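You operate a simulated robot arm through the tools that you are given. There is no shell and no other tool.

The job below is to be done with a simulated robot arm. You get a single attempt, and the scene is never put back.

JOB
Rinse the red and green balls under the tap and drop them in the green basket.
Fine: shut the red lever after. What is to be rubbed or washed off counts as gone when no trace of it is left.

It is judged by the outcome, as a careful person would: the job done as asked, and still so three seconds after it is handed in. It fails if anything else is knocked over, pushed out of place, dropped, spilled or broken.

ROBOT AND FRAMES
A 6-joint arm with a two-finger gripper, fixed in place. Base frame: the origin is on the floor under the middle of its stand, x ahead of it, y to its left, z up. Lengths are in cm, angles in rad, forces in N, time in s.
It reaches about 120.6 cm from its shoulder. Its first joint turns from -2.897 to 2.897 rad. Payload 2.45 kg.
Tool frame: the origin (TCP) lies between the finger pads and is the grasp point; the fingertips stand 2 cm ahead of it; z points along the fingers, y is the line along which they close. The gripper opens to 14 cm; its body begins 16.8 cm behind the TCP.
Orientation is that of the tool frame in the base frame, as a unit quaternion [w, x, y, z]. With the fingers straight down and closing along the base's y, the tool's x points along the base's -x, its y along +y and its z along -z.

CONTROLS
- The arm moves only by the tool step_arm. Its argument "commands" is a list of rows, each a list of 6 numbers: the shift along the tool's x, y, z in units of 400 mm (1.0 is 400 mm), then the turn, a rotation vector about the tool's x, y, z in units of 120 degrees (1.0 is 120 degrees). In form: [[dx, dy, dz, ax, ay, az], ...]. A call has 1 to 20 rows; each row is the pose to reach, as a shift and turn from the pose commanded when the call began, along the tool's axes at that moment. "hand" is the finger opening in cm, from 0 to 14, set as the call begins (left out, the last holds). A call with a number of a shift or a turn outside -1 to 1 is refused whole. Each row takes 0.2 s and may step no farther than 5 cm and 0.15 rad from the row before; otherwise, or with a gripper value out of range, the whole call is refused. Where a pose cannot be reached the arm comes as near as it can. A force on the tool above 80 N (or 10 N above the force at the start of the call, whichever is more), or a blocked arm, ends the call early, and 0.2 s more pass. The fingers move at their own pace (about 4.5 cm/s each) and stop on an object; they squeeze with about 30 N. The grip force told is the motor's: it shows also when the fingers shut on nothing. Time passes only in rows, and 0.2 s behind the last, so rows that repeat a pose let the fingers close. The reply holds the time, the measured pose of the TCP, the force on the tool along the base axes, the opening and the grip force, in the units named above and with some noise, with the torque about the TCP (base axes, N m) and any sound that the robot's microphone picked up.
- Cameras (640 x 400 px; columns grow to the right, rows downward): "scene" is fixed at [22.78, 49.74, 142.21]; the picture's right is [-0.20, -0.98, 0.00], its down [-0.59, 0.12, -0.80] and it looks along [0.79, -0.16, -0.60] (base axes); focal length 215 px, centre (320, 200). "wrist" rides on the gripper at [7.8, 1.1, -20.9] in the tool frame; the picture's right is [-0.14, 0.99, 0.00], its down [-0.92, -0.13, -0.37] and it looks along [-0.36, -0.05, 0.93] (tool axes); focal length 280 px, centre (320, 200). There is no depth. A picture from a camera that has moved, and an enlarged one, comes with that camera's place and axes in the base frame and with its lens. The place of the scene camera against the robot may be out by one fixed shift of up to 1.8 cm in any direction.
- snapshot(camera): a new picture of that camera. The clock stands still meanwhile.
- close_up(camera, box): a new picture of the part [left, top, right, bottom] of that camera's present view, enlarged. The clock stands still meanwhile.
- finish_job(): hands the job in; it is judged then, once.

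Nothing tells you positions but the pictures and the camera data. Unless the task says otherwise, let go and move clear before handing in.

The tools are called after ">>>" as a command line: name --pt "numbers of a row" for each row, then --argument value for the rest, lists and objects as JSON in quotes. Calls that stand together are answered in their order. step_arm: Moves the arm, as the interface text tells. Its arguments: {"type":"object","properties":{"commands":{"type":"array"},"hand":{"type":"number"}},"required":["commands"]} The other tools are called the same way: snapshot (camera) takes a picture; close_up (camera, box) takes an enlarged picture of a part of a camera's view; finish_job () hands the job in.

At the start:

```text
t: 0.0
tcp_pos: [36.97, 49.74, 130.78]
ee_rot: [0.0, 0.0, 1.0, 0.0]
contact_force: [0.4, -1.1, -1.1]
ft_torque: [-0.04, 0.0, 0.02]
width: 13.98
grasp_force: 0.0
```

scene: 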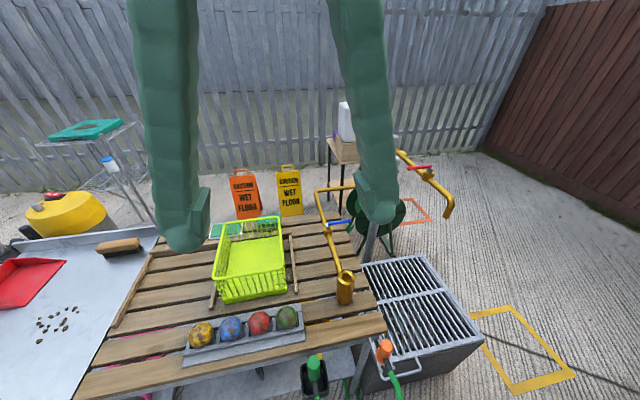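
wrist: 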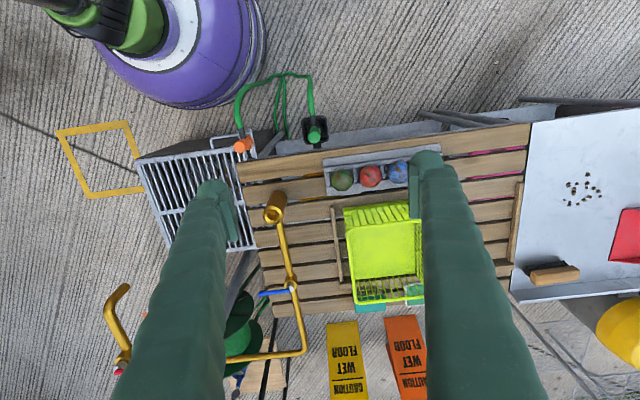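

I see a slatted table with a tray of four balls (yellow, blue, red, green), a green basket, and two taps: one with a blue lever over the table edge and one with a red lever farther off. I'll look closer before moving.

>>> close_up --camera "scene" --box '[300, 130, 480, 320]'

>>> close_up --camera "scene" --box '[170, 200, 410, 380]'

>>> close_up --camera "wrist" --box '[90, 120, 330, 400]'

>>> close_up --camera "wrist" --box '[220, 130, 460, 320]'

```text
2.11 times, centred on (390, 225) of scene
camera zoom: at [22.78, 49.74, 142.21], right [-0.2, -0.98, 0.0], down [-0.59, 0.12, -0.8], along [0.79, -0.16, -0.6], focal length 452 px, centre (173, 147)
```

zoom: 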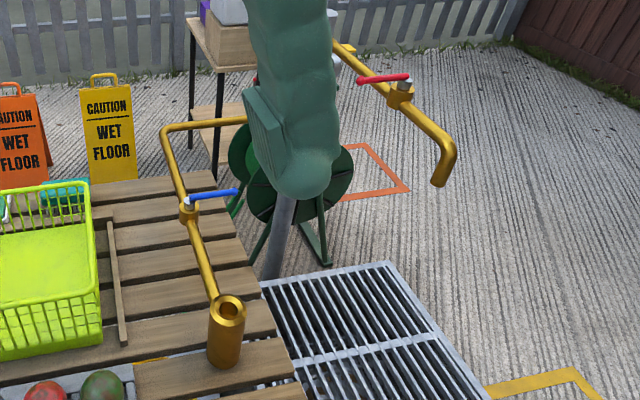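

```text
2.22 times, centred on (290, 290) of scene
camera zoom: at [22.78, 49.74, 142.21], right [-0.2, -0.98, 0.0], down [-0.59, 0.12, -0.8], along [0.79, -0.16, -0.6], focal length 477 px, centre (387, 0)
```

zoom: 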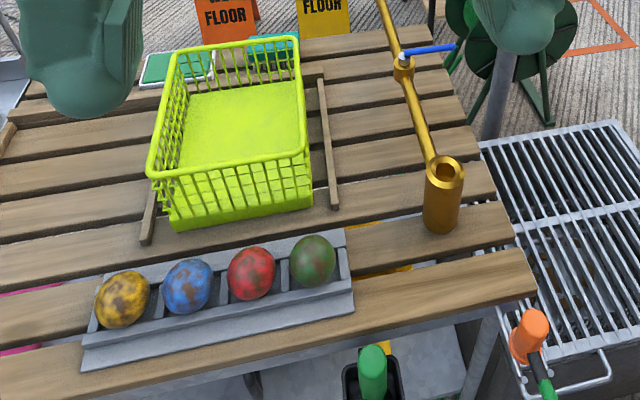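

```text
1.43 times, centred on (210, 260) of wrist
camera zoom: at [29.33, 50.8, 151.64], right [0.14, 0.99, 0.0], down [0.92, -0.13, 0.37], along [0.36, -0.05, -0.93], focal length 401 px, centre (477, 114)
```

zoom: 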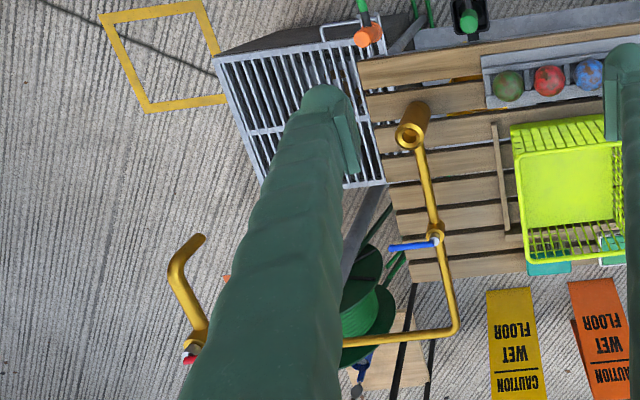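

```text
2.11 times, centred on (340, 225) of wrist
camera zoom: at [29.33, 50.8, 151.64], right [0.14, 0.99, 0.0], down [0.92, -0.13, 0.37], along [0.36, -0.05, -0.93], focal length 590 px, centre (278, 147)
```

zoom: 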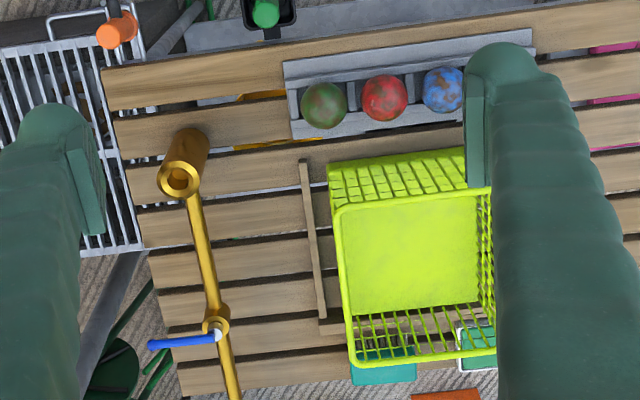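

The balls are roughly at (51, 53, 83), and the red lever's spout seems to hang over the drain grate near (66, 0, 97). I'll move the arm sideways at height for a better view of the taps and to triangulate.

>>> step_arm --pt "0 -0.12 0 0 0 0" --pt "0 -0.24 0 0 0 0" --pt "0 -0.36 0 0 0 0" --pt "0 -0.48 0 0 0 0" --pt "0 -0.6 0 0 0 0" --pt "0 -0.72 0 0 0 0" --pt "0 -0.84 0 0 0 0" --pt "0 -0.96 0 0 0 0" --pt "0 -0.96 0 0 0 0"

>>> snapshot --camera "scene"

>>> snapshot --camera "wrist"

```text
t: 2.0
tcp_pos: [36.77, 11.32, 130.77]
ee_rot: [0.0, 0.0, 1.0, 0.0]
contact_force: [-0.2, -0.6, -0.7]
ft_torque: [-0.04, 0.0, 0.01]
width: 14.0
grasp_force: 0.1
```

```text
taken
```

scene: 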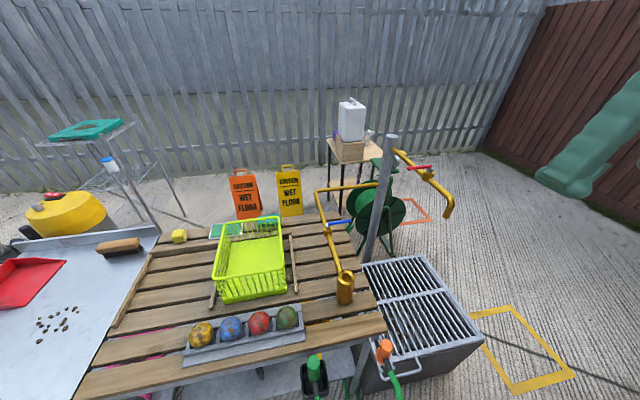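

```text
taken
camera wrist: at [29.05, 12.28, 151.57], right [0.14, 0.99, 0.0], down [0.92, -0.13, 0.37], along [0.36, -0.05, -0.93], focal length 280 px, centre (320, 200)
```

wrist: 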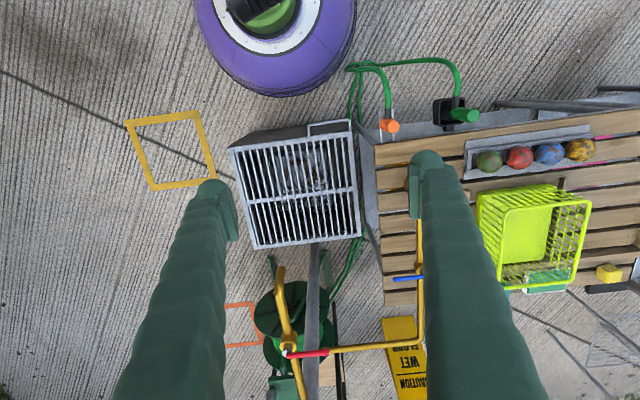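

Now the post with both taps is visible, with the grate basin in front of it. I'll zoom in on the details.

>>> close_up --camera "scene" --box '[310, 120, 470, 220]'

>>> close_up --camera "scene" --box '[300, 200, 500, 400]'

>>> close_up --camera "wrist" --box '[220, 100, 440, 240]'

>>> close_up --camera "wrist" --box '[220, 240, 440, 400]'

>>> close_up --camera "wrist" --box '[440, 90, 640, 310]'

```text
4.00 times, centred on (390, 170) of scene
camera zoom: at [22.78, 49.74, 142.21], right [-0.2, -0.98, 0.0], down [-0.59, 0.12, -0.8], along [0.79, -0.16, -0.6], focal length 859 px, centre (40, 320)
```

zoom: 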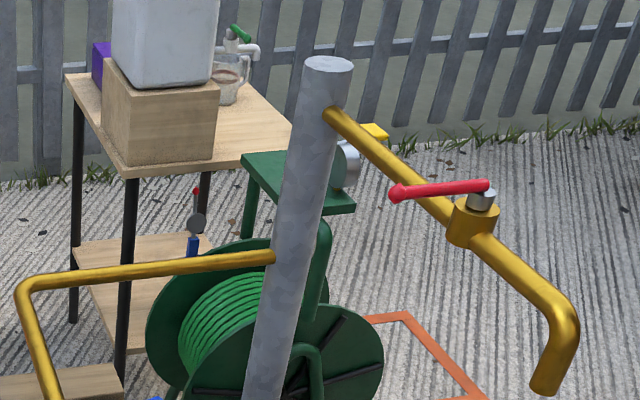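

```text
2.00 times, centred on (400, 300) of scene
camera zoom: at [22.78, 49.74, 142.21], right [-0.2, -0.98, 0.0], down [-0.59, 0.12, -0.8], along [0.79, -0.16, -0.6], focal length 430 px, centre (160, 0)
```

zoom: 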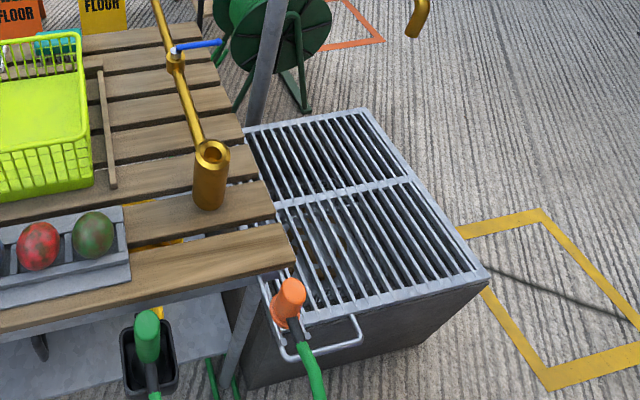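

```text
2.86 times, centred on (330, 170) of wrist
camera zoom: at [29.05, 12.28, 151.57], right [0.14, 0.99, 0.0], down [0.92, -0.13, 0.37], along [0.36, -0.05, -0.93], focal length 801 px, centre (291, 286)
```

zoom: 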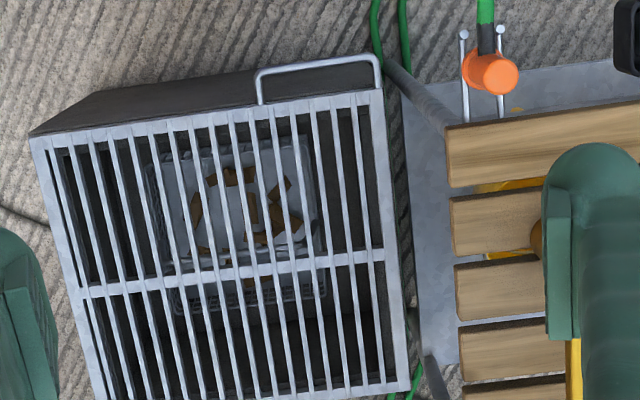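

```text
2.50 times, centred on (330, 320) of wrist
camera zoom: at [29.05, 12.28, 151.57], right [0.14, 0.99, 0.0], down [0.92, -0.13, 0.37], along [0.36, -0.05, -0.93], focal length 701 px, centre (295, -100)
```

zoom: 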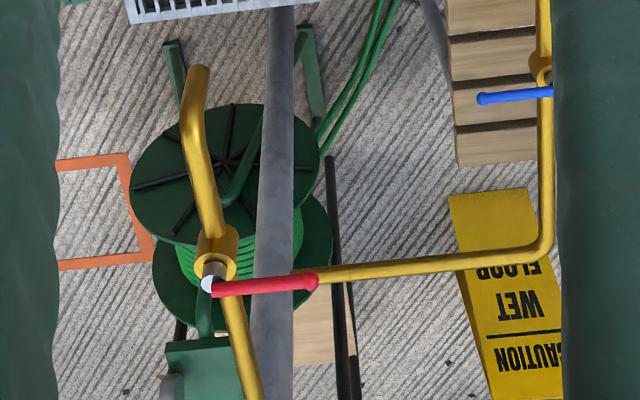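

```text
1.82 times, centred on (540, 200) of wrist
camera zoom: at [29.05, 12.28, 151.57], right [0.14, 0.99, 0.0], down [0.92, -0.13, 0.37], along [0.36, -0.05, -0.93], focal length 510 px, centre (-80, 200)
```

zoom: 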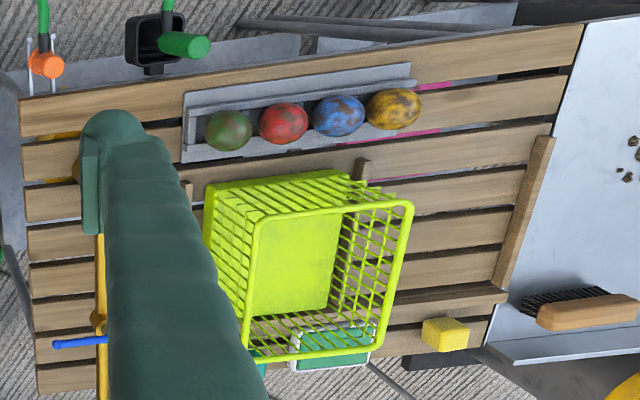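

The red spout's end is near (67, -2, 96), over the grate (z about 38), and its lever runs from about (83, -3, 104.5) to (83, 6, 106), square to the pipe, so it is shut. The green ball is near (52.7, 53.5, 80), the red near (52.7, 61, 80), and the basket rim spans x 63–86, y 53–72 at z 89. I'll go above the tray to look closely.

>>> step_arm --pt "0 0.1 0.045 0 0 0" --pt "0 0.2 0.09 0 0 0" --pt "0 0.3 0.135 0 0 0" --pt "0 0.4 0.18 0 0 0" --pt "0 0.5 0.225 0 0 0" --pt "0 0.6 0.27 0 0 0" --pt "0 0.7 0.315 0 0 0" --pt "0 0.8 0.36 0 0 0" --pt "0 0.9 0.405 0 0 0" --pt "0 1.0 0.45 0 0 0" --pt "0 1.0 0.45 0 0 0"

>>> snapshot --camera "wrist"

>>> close_up --camera "wrist" --box '[220, 130, 460, 280]'

>>> close_up --camera "scene" --box '[170, 280, 330, 380]'

```text
t: 4.4
tcp_pos: [37.39, 51.5, 113.08]
ee_rot: [0.001, 0.001, 1.0, 0.001]
contact_force: [0.8, 0.5, -0.6]
ft_torque: [0.04, 0.0, 0.0]
width: 13.99
grasp_force: 0.0
```

```text
taken
camera wrist: at [29.63, 52.55, 133.9], right [0.14, 0.99, 0.0], down [0.92, -0.13, 0.37], along [0.36, -0.05, -0.93], focal length 280 px, centre (320, 200)
```

wrist: 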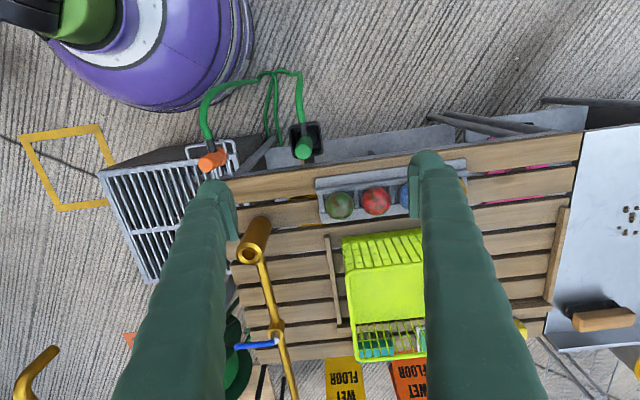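

```text
2.67 times, centred on (340, 205) of wrist
camera zoom: at [29.63, 52.55, 133.9], right [0.14, 0.99, 0.0], down [0.92, -0.13, 0.37], along [0.36, -0.05, -0.93], focal length 748 px, centre (267, 187)
```

zoom: 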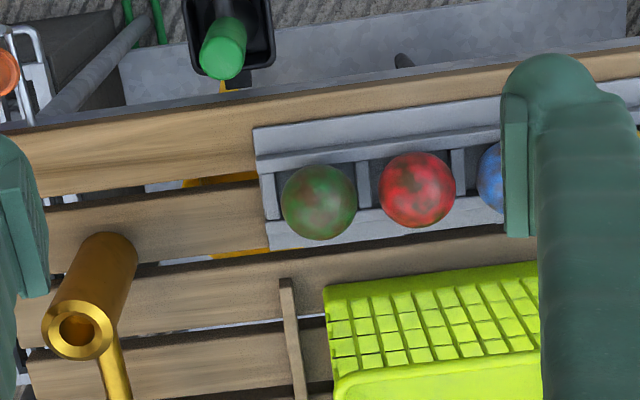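

```text
4.00 times, centred on (250, 330) of scene
camera zoom: at [22.78, 49.74, 142.21], right [-0.2, -0.98, 0.0], down [-0.59, 0.12, -0.8], along [0.79, -0.16, -0.6], focal length 859 px, centre (600, -320)
```

zoom: 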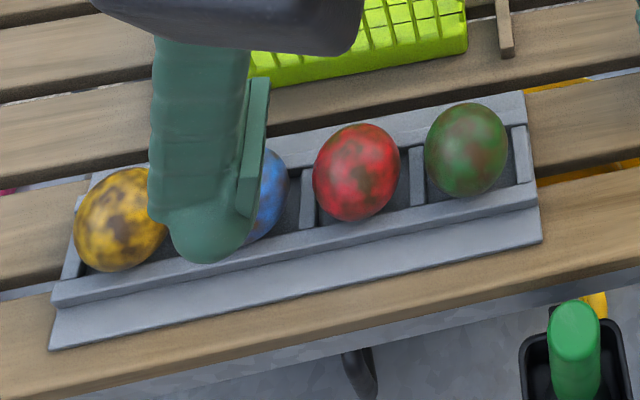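

The rack has low rails and dividers, and the balls are about 6 cm across with centres near (52.7, 53.3, 80.1) and (52.7, 61.0, 80.1). Next I'll go look at the red valve from above to see which way its lever turns.

>>> step_arm --pt "-0.05 -0.095 -0.0325 0 0 0" --pt "-0.1 -0.19 -0.065 0 0 0" --pt "-0.15 -0.285 -0.0975 0 0 0" --pt "-0.2 -0.38 -0.13 0 0 0" --pt "-0.25 -0.475 -0.1625 0 0 0" --pt "-0.3 -0.57 -0.195 0 0 0" --pt "-0.35 -0.665 -0.2275 0 0 0" --pt "-0.4 -0.76 -0.26 0 0 0" --pt "-0.45 -0.855 -0.2925 0 0 0" --pt "-0.5 -0.95 -0.325 0 0 0" --pt "-0.573 -1.0 -0.325 0 0 0" --pt "-0.646 -1.0 -0.325 0 0 0" --pt "-0.72 -1.0 -0.325 0 0 0" --pt "-0.8 -1.0 -0.325 0 0 0" --pt "-0.865 -1.0 -0.325 0 0 0" --pt "-0.865 -1.0 -0.325 0 0 0"

>>> snapshot --camera "wrist"

>>> close_up --camera "wrist" --box '[170, 100, 410, 250]'

```text
t: 7.8
tcp_pos: [71.83, 11.06, 125.72]
ee_rot: [0.0, 0.0, 1.0, 0.0]
contact_force: [0.2, 0.1, 0.5]
ft_torque: [-0.03, 0.01, 0.04]
width: 13.97
grasp_force: 0.0
```

```text
taken
camera wrist: at [64.17, 12.03, 146.54], right [0.14, 0.99, 0.0], down [0.92, -0.13, 0.37], along [0.36, -0.05, -0.93], focal length 280 px, centre (320, 200)
```

wrist: 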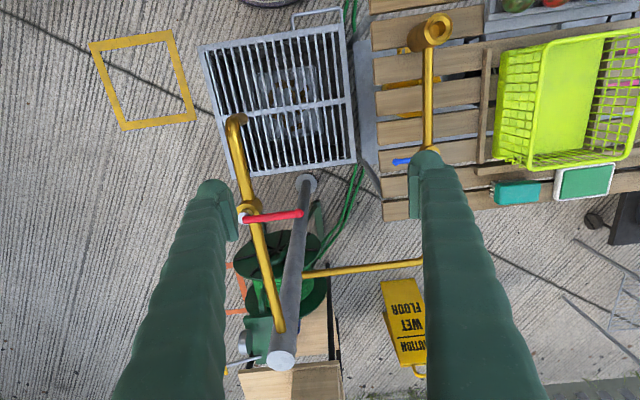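

```text
2.67 times, centred on (290, 175) of wrist
camera zoom: at [64.17, 12.03, 146.54], right [0.14, 0.99, 0.0], down [0.92, -0.13, 0.37], along [0.36, -0.05, -0.93], focal length 748 px, centre (400, 267)
```

zoom: 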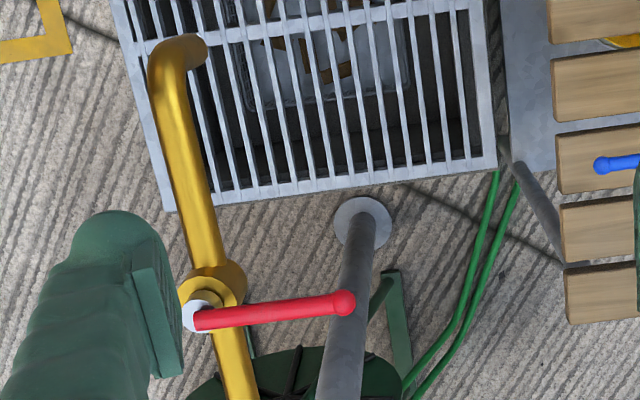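

The lever stem is near (81, -2.5, 106.7) and its knob near (81, 6.3, 108.2); opening should be counter-clockwise, toward the spout. I'll turn the gripper so its fingers straddle the lever, hovering above it first.

>>> step_arm --pt "-0.021 -0.016 0 0 0 0.0682" --pt "-0.042 -0.032 0 0 0 0.1364" --pt "-0.063 -0.048 0 0 0 0.2046" --pt "-0.084 -0.064 0 0 0 0.2728" --pt "-0.105 -0.08 0 0 0 0.341" --pt "-0.126 -0.096 0 0 0 0.4092" --pt "-0.147 -0.112 0 0 0 0.4774" --pt "-0.168 -0.128 0 0 0 0.5456" --pt "-0.189 -0.144 0 0 0 0.6138" --pt "-0.21 -0.16 0 0 0 0.682" --pt "-0.23 -0.1765 0 0 0 0.75" --pt "-0.23 -0.1765 0 0 0 0.75" --hand 6

>>> snapshot --camera "wrist"

>>> snapshot --camera "scene"

```text
t: 10.4
tcp_pos: [80.88, 4.38, 125.74]
ee_rot: [0.0, 0.708, 0.707, -0.001]
contact_force: [-0.1, -0.4, 0.2]
ft_torque: [-0.02, -0.03, 0.01]
width: 6.0
grasp_force: 0.1
```

```text
taken
camera wrist: at [82.06, 12.06, 146.61], right [0.99, -0.14, 0.0], down [-0.13, -0.92, 0.37], along [-0.05, -0.36, -0.93], focal length 280 px, centre (320, 200)
```

wrist: 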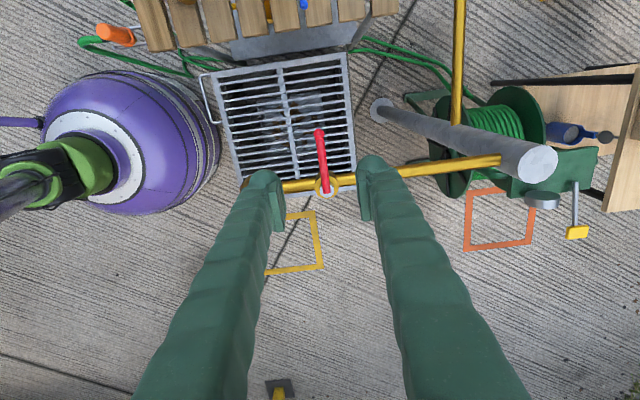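

```text
taken
```

scene: 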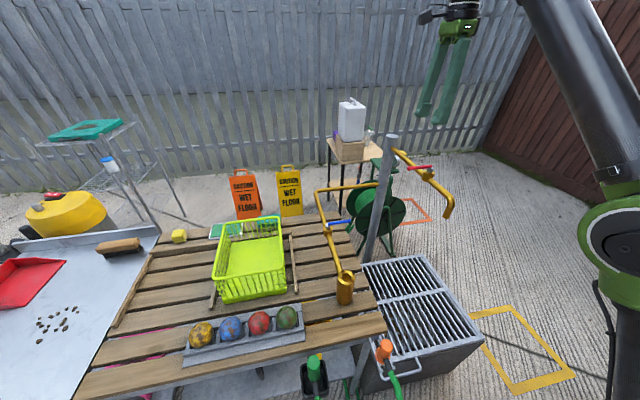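

The gripper is centred over the lever, fingers either side of it. I'll lower to lever height.

>>> step_arm --pt "0 0.004 0.1 0 0 0" --pt "0 0.004 0.2 0 0 0" --pt "0 0.004 0.3 0 0 0" --pt "0 0.004 0.38 0 0 0" --pt "0 0.004 0.435 0 0 0" --pt "0 0.004 0.435 0 0 0"

>>> close_up --camera "scene" --box '[360, 110, 480, 230]'

>>> snapshot --camera "wrist"

```text
t: 11.8
tcp_pos: [80.99, 4.42, 108.23]
ee_rot: [-0.001, 0.707, 0.707, 0.0]
contact_force: [1.0, 0.4, 0.0]
ft_torque: [-0.02, -0.01, -0.01]
width: 6.01
grasp_force: 0.2
```

```text
3.33 times, centred on (420, 170) of scene
camera zoom: at [22.78, 49.74, 142.21], right [-0.2, -0.98, 0.0], down [-0.59, 0.12, -0.8], along [0.79, -0.16, -0.6], focal length 716 px, centre (-13, 300)
```

zoom: 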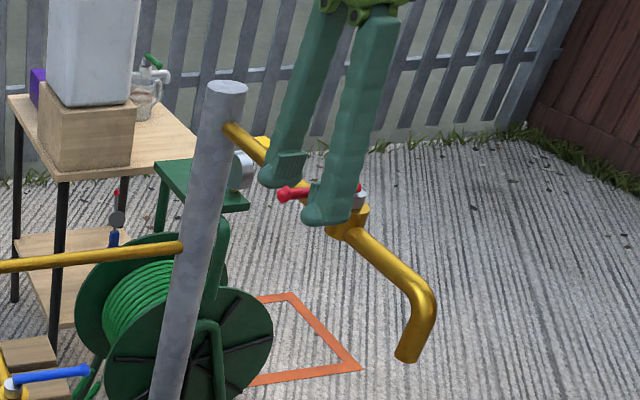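

```text
taken
camera wrist: at [82.23, 12.17, 129.21], right [0.99, -0.14, 0.0], down [-0.13, -0.92, 0.37], along [-0.05, -0.36, -0.93], focal length 280 px, centre (320, 200)
```

wrist: 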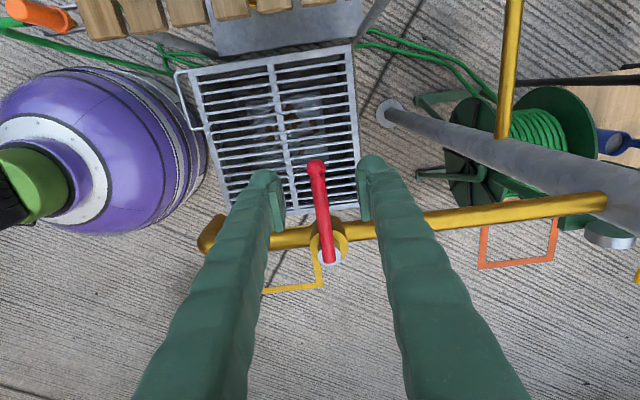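

The fingers straddle the lever properly. I'll narrow them and sweep the lever through the first 45° counter-clockwise (toward the robot).

>>> step_arm --pt "0 0 0 0 0 0" --pt "0 0 0 0 0 0" --pt "-0.0014 -0.0215 0 0 0 -0.0625" --pt "-0.0056 -0.0427 0 0 0 -0.125" --pt "-0.0126 -0.0632 0 0 0 -0.1875" --pt "-0.0221 -0.0825 0 0 0 -0.25" --pt "-0.0341 -0.1004 0 0 0 -0.3125" --pt "-0.0483 -0.1167 0 0 0 -0.375" --hand 2.6

>>> snapshot --camera "wrist"

>>> close_up --camera "scene" --box '[360, 110, 480, 230]'

```text
t: 13.6
tcp_pos: [76.33, 2.61, 108.38]
ee_rot: [0.0, 0.382, 0.924, 0.0]
contact_force: [-0.1, 0.6, 0.7]
ft_torque: [0.01, 0.02, 0.01]
width: 2.57
grasp_force: 0.1
```

```text
taken
camera wrist: at [71.84, 8.78, 129.22], right [0.8, 0.6, 0.0], down [0.56, -0.74, 0.37], along [0.22, -0.29, -0.93], focal length 280 px, centre (320, 200)
```

wrist: 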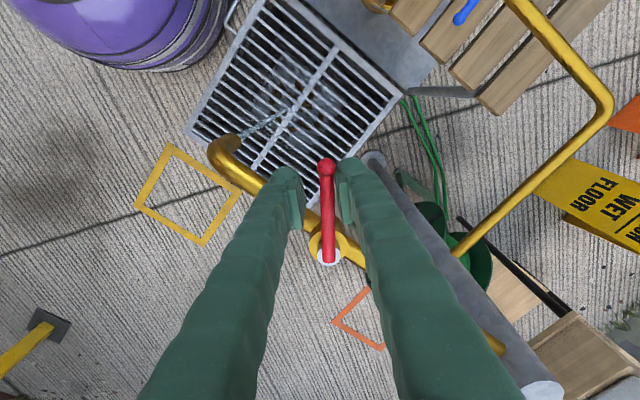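

```text
3.33 times, centred on (420, 170) of scene
camera zoom: at [22.78, 49.74, 142.21], right [-0.2, -0.98, 0.0], down [-0.59, 0.12, -0.8], along [0.79, -0.16, -0.6], focal length 716 px, centre (-13, 300)
```

zoom: 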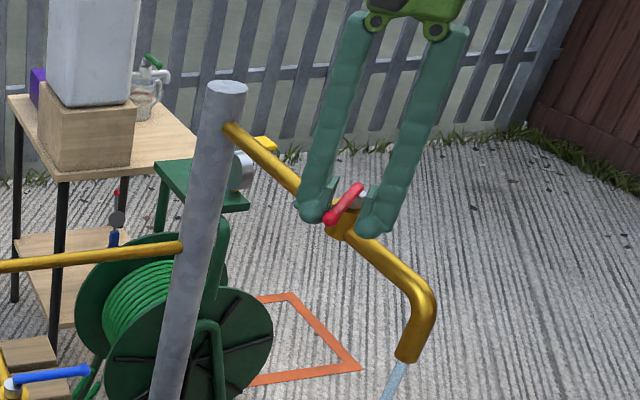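

Water now runs from the red spout into the drain, so this is the opening direction. I'll sweep the remaining 45° to open fully.

>>> step_arm --pt "-0.0014 -0.0215 0 0 0 -0.0625" --pt "-0.0056 -0.0427 0 0 0 -0.125" --pt "-0.0126 -0.0632 0 0 0 -0.1875" --pt "-0.0221 -0.0825 0 0 0 -0.25" --pt "-0.0341 -0.1004 0 0 0 -0.3125" --pt "-0.0483 -0.1167 0 0 0 -0.375" --pt "-0.0483 -0.1167 0 0 0 -0.375"

>>> snapshot --camera "wrist"

>>> close_up --camera "scene" --box '[360, 110, 520, 350]'

```text
t: 15.2
tcp_pos: [74.31, -2.32, 108.24]
ee_rot: [0.0, 0.0, 1.0, 0.001]
contact_force: [-0.5, 0.3, 0.2]
ft_torque: [-0.02, -0.03, -0.03]
width: 2.59
grasp_force: 0.2
```

```text
taken
camera wrist: at [66.72, -1.3, 129.1], right [0.14, 0.99, 0.0], down [0.92, -0.13, 0.37], along [0.36, -0.05, -0.93], focal length 280 px, centre (320, 200)
```

wrist: 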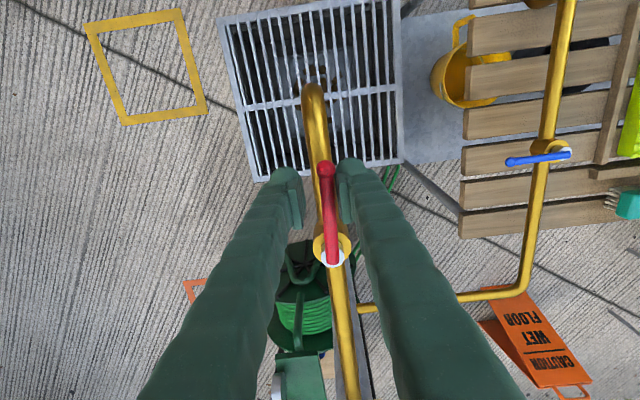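

```text
1.67 times, centred on (440, 230) of scene
camera zoom: at [22.78, 49.74, 142.21], right [-0.2, -0.98, 0.0], down [-0.59, 0.12, -0.8], along [0.79, -0.16, -0.6], focal length 358 px, centre (120, 150)
```

zoom: 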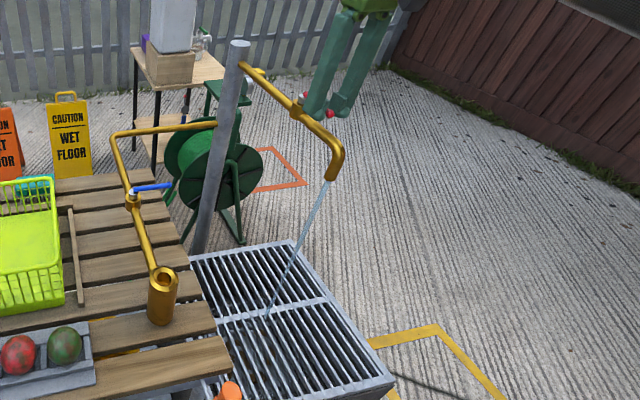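

The lever now lies along the pipe and a clean stream falls straight down onto the grate. I'll lift away and head to the ball rack, turning the gripper to close along x.

>>> step_arm --pt "0 0 -0.11 0 0 0" --pt "0 0 -0.22 0 0 0" --pt "0 0 -0.33 0 0 0" --pt "0 0 -0.425 0 0 0" --pt "0.032 0.087 -0.425 0 0 0.068" --pt "0.064 0.174 -0.425 0 0 0.136" --pt "0.096 0.261 -0.425 0 0 0.204" --pt "0.128 0.348 -0.425 0 0 0.272" --pt "0.16 0.435 -0.425 0 0 0.34" --pt "0.192 0.522 -0.425 0 0 0.408" --pt "0.224 0.609 -0.425 0 0 0.476" --pt "0.256 0.696 -0.425 0 0 0.544" --pt "0.288 0.783 -0.425 0 0 0.612" --pt "0.32 0.87 -0.425 0 0 0.68" --pt "0.352 0.957 -0.425 0 0 0.75" --pt "0.352 0.957 -0.425 0 0 0.75" --hand 2.6

>>> snapshot --camera "scene"

>>> snapshot --camera "wrist"

```text
t: 18.6
tcp_pos: [60.15, 36.19, 125.26]
ee_rot: [0.0, 0.708, 0.706, 0.0]
contact_force: [0.5, 0.9, 0.3]
ft_torque: [-0.01, -0.02, -0.02]
width: 2.6
grasp_force: 0.1
```

```text
taken
```

scene: 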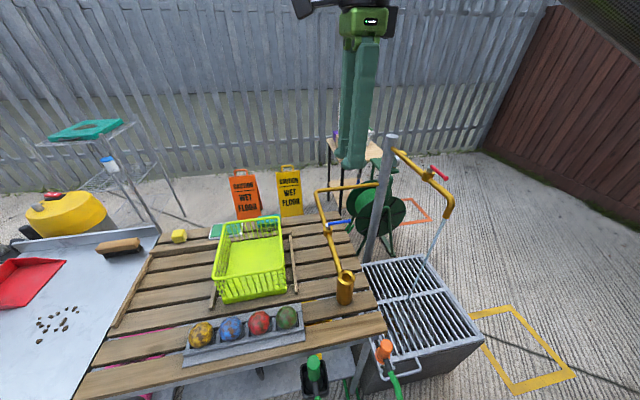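

```text
taken
camera wrist: at [61.37, 43.92, 146.09], right [0.99, -0.14, 0.0], down [-0.13, -0.92, 0.37], along [-0.05, -0.36, -0.93], focal length 280 px, centre (320, 200)
```

wrist: 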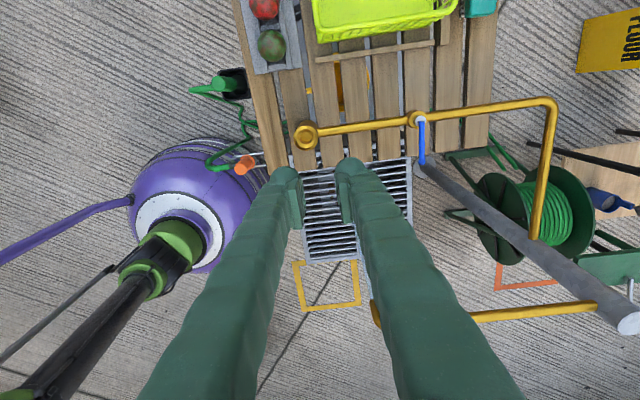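

The stream is running steadily. Next I'll hover over the green ball at (52.7, 53.3) with the fingers opened to 9 cm.

>>> step_arm --pt "0.072 -0.031 0.083 0 0 0" --pt "0.143 -0.062 0.167 0 0 0" --pt "0.214 -0.093 0.25 0 0 0" --pt "0.285 -0.124 0.333 0 0 0" --pt "0.357 -0.155 0.417 0 0 0" --pt "0.4275 -0.186 0.5 0 0 0" --pt "0.4275 -0.186 0.5 0 0 0" --hand 9

>>> snapshot --camera "wrist"

>>> close_up --camera "wrist" --box '[240, 120, 400, 220]'

>>> close_up --camera "scene" --box '[170, 230, 330, 380]'

```text
t: 20.2
tcp_pos: [53.01, 53.02, 105.28]
ee_rot: [-0.001, 0.707, 0.707, 0.0]
contact_force: [0.0, 0.5, 0.0]
ft_torque: [0.0, 0.04, 0.0]
width: 8.99
grasp_force: 0.0
```

```text
taken
camera wrist: at [54.18, 60.84, 126.15], right [0.99, -0.14, 0.0], down [-0.13, -0.92, 0.37], along [-0.05, -0.36, -0.93], focal length 280 px, centre (320, 200)
```

wrist: 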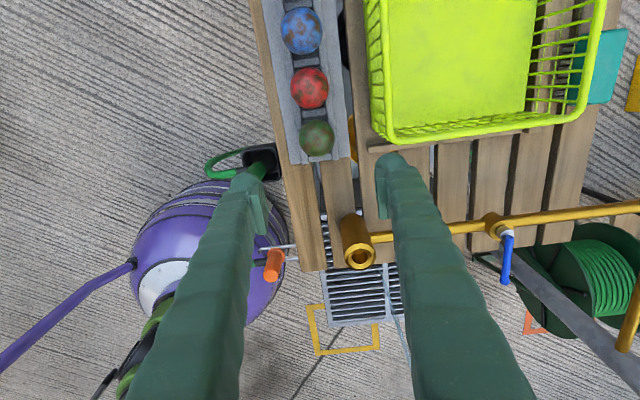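

```text
4.00 times, centred on (320, 170) of wrist
camera zoom: at [54.18, 60.84, 126.15], right [0.99, -0.14, 0.0], down [-0.13, -0.92, 0.37], along [-0.05, -0.36, -0.93], focal length 1122 px, centre (320, 320)
```

zoom: 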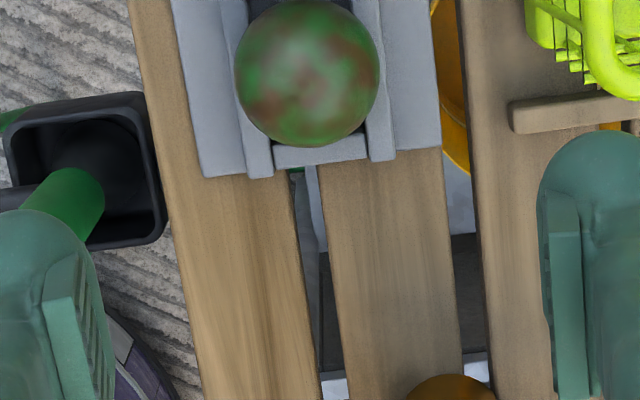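

```text
2.67 times, centred on (250, 305) of scene
camera zoom: at [22.78, 49.74, 142.21], right [-0.2, -0.98, 0.0], down [-0.59, 0.12, -0.8], along [0.79, -0.16, -0.6], focal length 573 px, centre (507, -80)
```

zoom: 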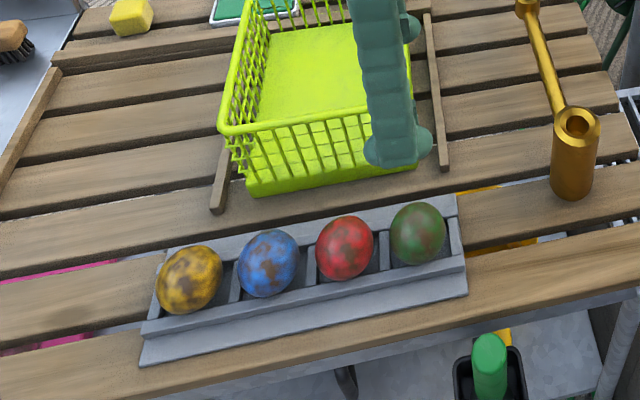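

The ball sits between low rails (tops near z 78), and my fit gives its centre as (52.6, 53.4, 80.1). I'll lower so the fingertips stay above the rails and close on the ball.

>>> step_arm --pt "0.003 -0.005 0.11 0 0 0" --pt "0.005 -0.006 0.22 0 0 0" --pt "0.005 -0.006 0.33 0 0 0" --pt "0.005 -0.006 0.44 0 0 0" --pt "0.005 -0.006 0.52 0 0 0" --pt "0.005 -0.006 0.57 0 0 0" --pt "0.005 -0.006 0.6 0 0 0" --pt "0.005 -0.006 0.6 0 0 0"

>>> close_up --camera "scene" --box '[210, 250, 350, 350]'

>>> snapshot --camera "wrist"

```text
t: 22.0
tcp_pos: [52.69, 53.25, 81.21]
ee_rot: [0.0, 0.707, 0.707, 0.0]
contact_force: [0.0, 0.3, 0.0]
ft_torque: [-0.01, 0.01, 0.0]
width: 8.99
grasp_force: 0.0
```

```text
4.00 times, centred on (280, 300) of scene
camera zoom: at [22.78, 49.74, 142.21], right [-0.2, -0.98, 0.0], down [-0.59, 0.12, -0.8], along [0.79, -0.16, -0.6], focal length 859 px, centre (480, -200)
```

zoom: 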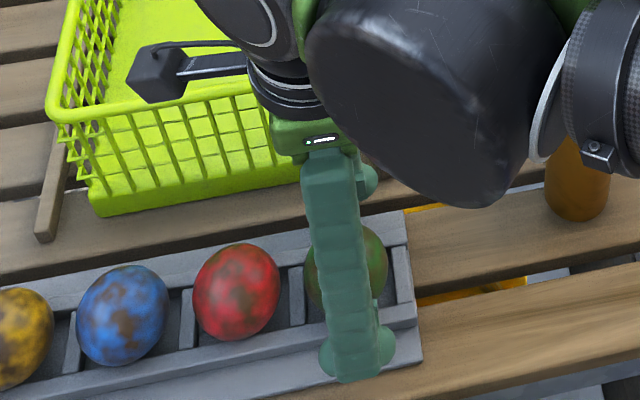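

```text
taken
camera wrist: at [53.88, 60.95, 102.11], right [0.99, -0.14, 0.0], down [-0.13, -0.92, 0.37], along [-0.05, -0.36, -0.93], focal length 280 px, centre (320, 200)
```

wrist: 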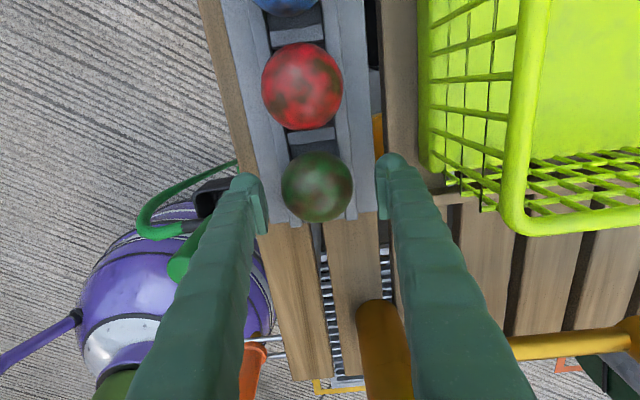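

The green ball is centred between the fingers. Closing now.

>>> step_arm --pt "0 0 0 0 0 0" --pt "0 0 0 0 0 0" --pt "0 0 0 0 0 0" --pt "0 0 0 0 0 0" --hand 3

>>> close_up --camera "wrist" --box '[220, 100, 420, 260]'

```text
t: 23.0
tcp_pos: [52.71, 53.27, 81.22]
ee_rot: [0.0, 0.707, 0.707, 0.0]
contact_force: [-1.1, 0.1, -0.2]
ft_torque: [-0.02, 0.04, 0.02]
width: 5.72
grasp_force: 30.1
```

```text
2.50 times, centred on (320, 180) of wrist
camera zoom: at [53.87, 60.95, 102.14], right [0.99, -0.14, 0.0], down [-0.13, -0.92, 0.37], along [-0.05, -0.36, -0.93], focal length 701 px, centre (320, 250)
```

zoom: 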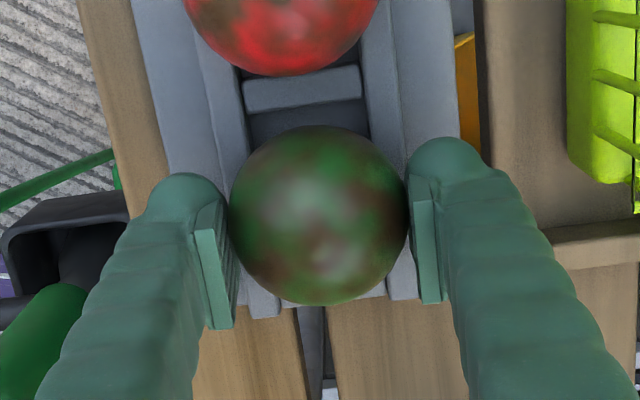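

The green ball is held (width 5.7, grip 30 N). I'll lift it straight up out of the rack.

>>> step_arm --pt "0 0 -0.05 0 0 0" --pt "0 0 -0.15 0 0 0" --pt "0 0 -0.26 0 0 0" --pt "0 0 -0.37 0 0 0" --pt "0 0 -0.48 0 0 0" --pt "0 0 -0.59 0 0 0" --pt "0 0 -0.7 0 0 0" --pt "0 0 -0.81 0 0 0" --pt "0 0 -0.85 0 0 0"

>>> snapshot --camera "scene"

```text
t: 25.0
tcp_pos: [52.6, 53.43, 115.48]
ee_rot: [0.0, 0.707, 0.707, 0.0]
contact_force: [-0.8, 0.1, -1.0]
ft_torque: [0.0, -0.02, 0.01]
width: 2.97
grasp_force: 0.1
```

```text
taken
```

scene: 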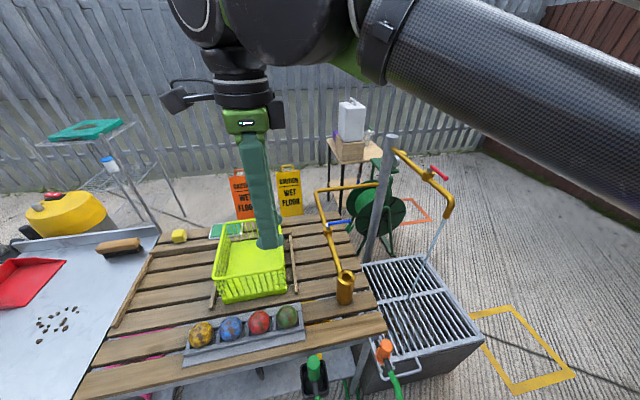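

The ball slipped out on lifting (the fingers closed to 3 cm) and appears to be back in its slot; my grip was too high on the ball. I'll check the rack before trying a lower grip.

>>> close_up --camera "scene" --box '[170, 280, 330, 380]'

>>> close_up --camera "wrist" --box '[220, 60, 420, 220]'

```text
4.00 times, centred on (250, 330) of scene
camera zoom: at [22.78, 49.74, 142.21], right [-0.2, -0.98, 0.0], down [-0.59, 0.12, -0.8], along [0.79, -0.16, -0.6], focal length 859 px, centre (600, -320)
```

zoom: 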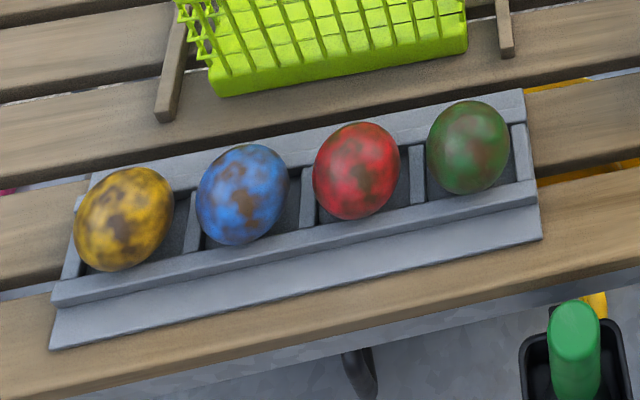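

```text
2.50 times, centred on (320, 140) of wrist
camera zoom: at [53.81, 61.22, 136.25], right [0.99, -0.14, 0.0], down [-0.13, -0.92, 0.37], along [-0.05, -0.36, -0.93], focal length 701 px, centre (320, 350)
```

zoom: 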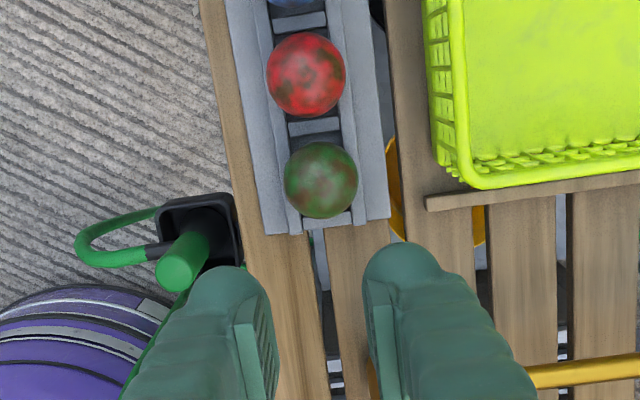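

The ball is back in its seat, nothing disturbed. I'll reopen, descend about 0.8 cm lower than before so the pads meet the ball's equator, and check force.

>>> step_arm --pt "0 0.002 0.02 0 0 0" --pt "0 0.002 0.1 0 0 0" --pt "0 0.002 0.21 0 0 0" --pt "0 0.002 0.32 0 0 0" --pt "0 0.002 0.43 0 0 0" --pt "0 0.002 0.54 0 0 0" --pt "0 0.002 0.65 0 0 0" --pt "0 0.002 0.74 0 0 0" --pt "0 0.002 0.81 0 0 0" --pt "0 0.002 0.845 0 0 0" --pt "0 0.002 0.86 0 0 0" --pt "0 0.002 0.871 0 0 0" --pt "0 0.002 0.871 0 0 0" --hand 9

>>> close_up --camera "wrist" --box '[220, 100, 420, 260]'

```text
t: 27.8
tcp_pos: [52.81, 53.47, 80.44]
ee_rot: [0.0, 0.707, 0.708, 0.0]
contact_force: [1.0, 0.3, -0.2]
ft_torque: [0.01, -0.01, 0.0]
width: 9.0
grasp_force: 0.1
```

```text
2.50 times, centred on (320, 180) of wrist
camera zoom: at [53.9, 61.21, 101.38], right [0.99, -0.14, 0.0], down [-0.13, -0.92, 0.37], along [-0.05, -0.36, -0.93], focal length 701 px, centre (320, 250)
```

zoom: 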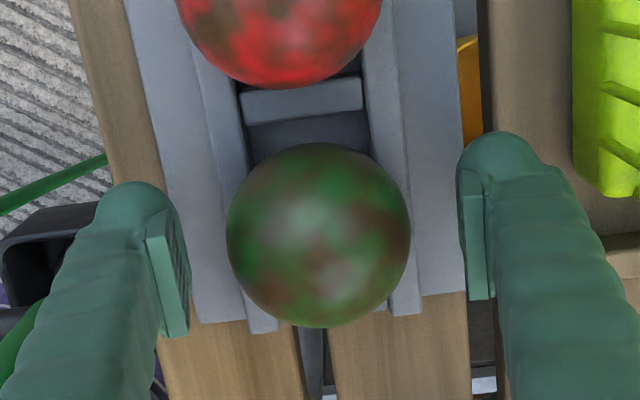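

No contact with the rails and the ball is centred. Closing again.

>>> step_arm --pt "0 0 0 0 0 0" --pt "0 0 0 0 0 0" --pt "0 0 0 0 0 0" --pt "0 0 0 0 0 0" --pt "0 0 0 0 0 0" --hand 3

>>> close_up --camera "wrist" --box '[220, 100, 420, 260]'

```text
t: 29.0
tcp_pos: [52.66, 53.58, 80.41]
ee_rot: [0.0, 0.707, 0.707, 0.001]
contact_force: [-0.5, 0.6, 0.4]
ft_torque: [0.03, -0.01, 0.05]
width: 5.68
grasp_force: 30.1
```

```text
2.50 times, centred on (320, 180) of wrist
camera zoom: at [53.89, 61.21, 101.4], right [0.99, -0.14, 0.0], down [-0.13, -0.92, 0.37], along [-0.05, -0.36, -0.93], focal length 701 px, centre (320, 250)
```

zoom: 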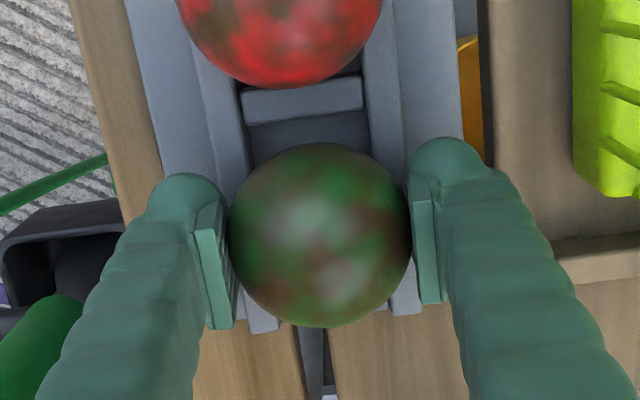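

Gripped again. This time I'll lift slowly by 3 cm and check that the ball stays.

>>> step_arm --pt "0 0 -0.005 0 0 0" --pt "0 0 -0.012 0 0 0" --pt "0 0 -0.02 0 0 0" --pt "0 0 -0.03 0 0 0" --pt "0 0 -0.042 0 0 0" --pt "0 0 -0.055 0 0 0" --pt "0 0 -0.068 0 0 0" --pt "0 0 -0.075 0 0 0"

>>> close_up --camera "wrist" --box '[220, 100, 420, 260]'

```text
t: 30.8
tcp_pos: [52.63, 53.34, 83.52]
ee_rot: [0.0, 0.707, 0.707, 0.0]
contact_force: [0.4, -0.2, -0.2]
ft_torque: [0.0, -0.01, -0.02]
width: 5.69
grasp_force: 29.7
```

```text
2.50 times, centred on (320, 180) of wrist
camera zoom: at [53.85, 61.01, 104.34], right [0.99, -0.14, 0.0], down [-0.13, -0.92, 0.37], along [-0.05, -0.36, -0.93], focal length 701 px, centre (320, 250)
```

zoom: 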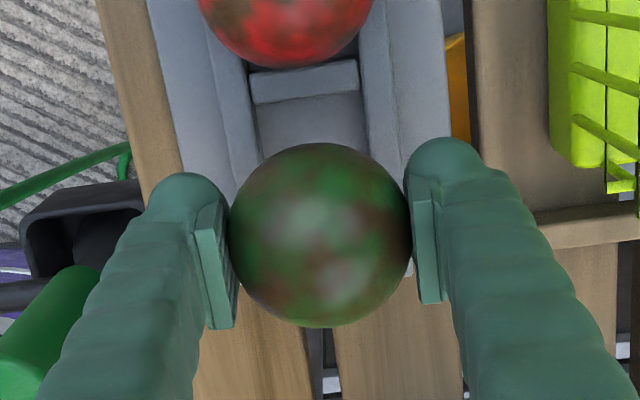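

It holds now, moving with the gripper. I'll keep lifting at a moderate pace.

>>> step_arm --pt "0 0 -0.015 0 0 0" --pt "0 0 -0.04 0 0 0" --pt "0 0 -0.075 0 0 0" --pt "0 0 -0.12 0 0 0" --pt "0 0 -0.17 0 0 0" --pt "0 0 -0.22 0 0 0" --pt "0 0 -0.27 0 0 0" --pt "0 0 -0.32 0 0 0" --pt "0 0 -0.37 0 0 0" --pt "0 0 -0.42 0 0 0" --pt "0 0 -0.47 0 0 0" --pt "0 0 -0.52 0 0 0" --pt "0 0 -0.57 0 0 0" --pt "0 0 -0.62 0 0 0" --pt "0 0 -0.67 0 0 0" --pt "0 0 -0.72 0 0 0" --pt "0 0 -0.76 0 0 0" --pt "0 0 -0.785 0 0 0" --pt "0 0 -0.8 0 0 0"

>>> snapshot --camera "wrist"

```text
t: 34.8
tcp_pos: [52.82, 53.26, 115.44]
ee_rot: [0.001, 0.707, 0.707, 0.001]
contact_force: [0.6, 0.9, 0.0]
ft_torque: [0.0, 0.0, -0.02]
width: 5.7
grasp_force: 30.1
```

```text
taken
camera wrist: at [53.96, 61.03, 136.42], right [0.99, -0.14, 0.0], down [-0.13, -0.92, 0.37], along [-0.05, -0.36, -0.93], focal length 280 px, centre (320, 200)
```

wrist: 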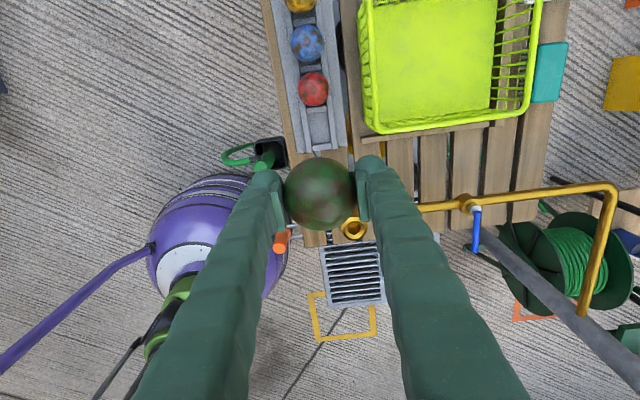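

Ball secure at z 115. I'll carry it smoothly toward the tap while turning the gripper back to face forward.

>>> step_arm --pt "-0.02 -0.0035 0 0 0 -0.015" --pt "-0.06 -0.0105 0 0 0 -0.045" --pt "-0.12 -0.021 0 0 0 -0.09" --pt "-0.19 -0.033 0 0 0 -0.1425" --pt "-0.26 -0.0455 0 0 0 -0.195" --pt "-0.33 -0.058 0 0 0 -0.2475" --pt "-0.4 -0.07 0 0 0 -0.3" --pt "-0.47 -0.082 0 0 0 -0.3525" --pt "-0.54 -0.0945 0 0 0 -0.405" --pt "-0.61 -0.107 0 0 0 -0.4575" --pt "-0.68 -0.119 0 0 0 -0.51" --pt "-0.75 -0.131 0 0 0 -0.5625" --pt "-0.82 -0.1435 0 0 0 -0.615" --pt "-0.88 -0.154 0 0 0 -0.66" --pt "-0.94 -0.1645 0 0 0 -0.705" --pt "-0.98 -0.1715 0 0 0 -0.735" --pt "-1.0 -0.175 0 0 0 -0.75" --pt "-1.0 -0.175 0 0 0 -0.75"

```text
t: 38.6
tcp_pos: [45.74, 13.39, 115.53]
ee_rot: [-0.001, -0.001, 1.0, 0.0]
contact_force: [-0.2, 0.2, -0.2]
ft_torque: [0.05, 0.0, 0.02]
width: 5.69
grasp_force: 29.9
```

The hand faces forward again with the ball held. Now I'll pitch it 45° so it can reach in under the spout from the front without the gripper blocking the stream.

>>> step_arm --pt "-0.002 -0.02 0.007 0 -0.019 0" --pt "-0.005 -0.06 0.02 0 -0.056 0" --pt "-0.009 -0.11 0.038 0 -0.105 0" --pt "-0.014 -0.164 0.058 0 -0.1575 0" --pt "-0.018 -0.218 0.077 0 -0.21 0" --pt "-0.023 -0.273 0.096 0 -0.2625 0" --pt "-0.027 -0.328 0.1155 0 -0.315 0" --pt "-0.031 -0.367 0.129 0 -0.3525 0" --pt "-0.0325 -0.39 0.1375 0 -0.375 0" --pt "-0.0325 -0.39 0.1375 0 -0.375 0"

>>> snapshot --camera "scene"

>>> snapshot --camera "wrist"

```text
t: 40.8
tcp_pos: [47.18, -2.45, 109.75]
ee_rot: [0.383, 0.0, 0.924, 0.0]
contact_force: [-1.0, -0.1, -0.4]
ft_torque: [-0.06, -0.02, 0.0]
width: 5.68
grasp_force: 30.3
```

```text
taken
```

scene: 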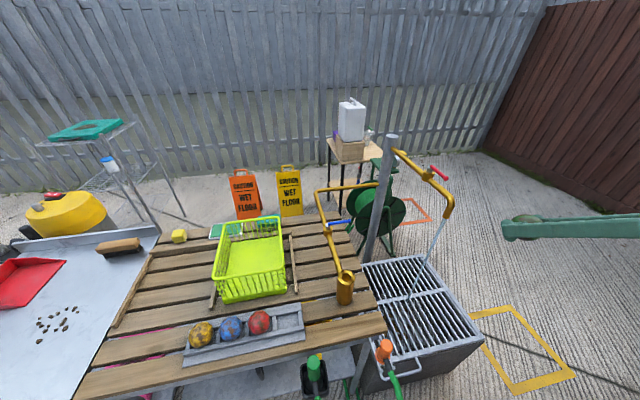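

```text
taken
camera wrist: at [26.85, -1.47, 119.06], right [0.1, 0.99, 0.1], down [0.39, -0.13, 0.91], along [0.92, -0.05, -0.4], focal length 280 px, centre (320, 200)
```

wrist: 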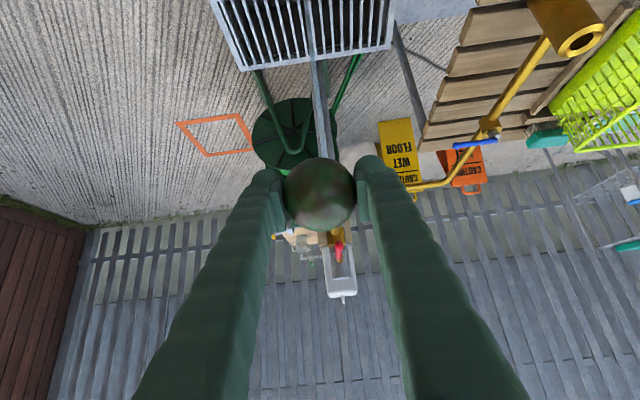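

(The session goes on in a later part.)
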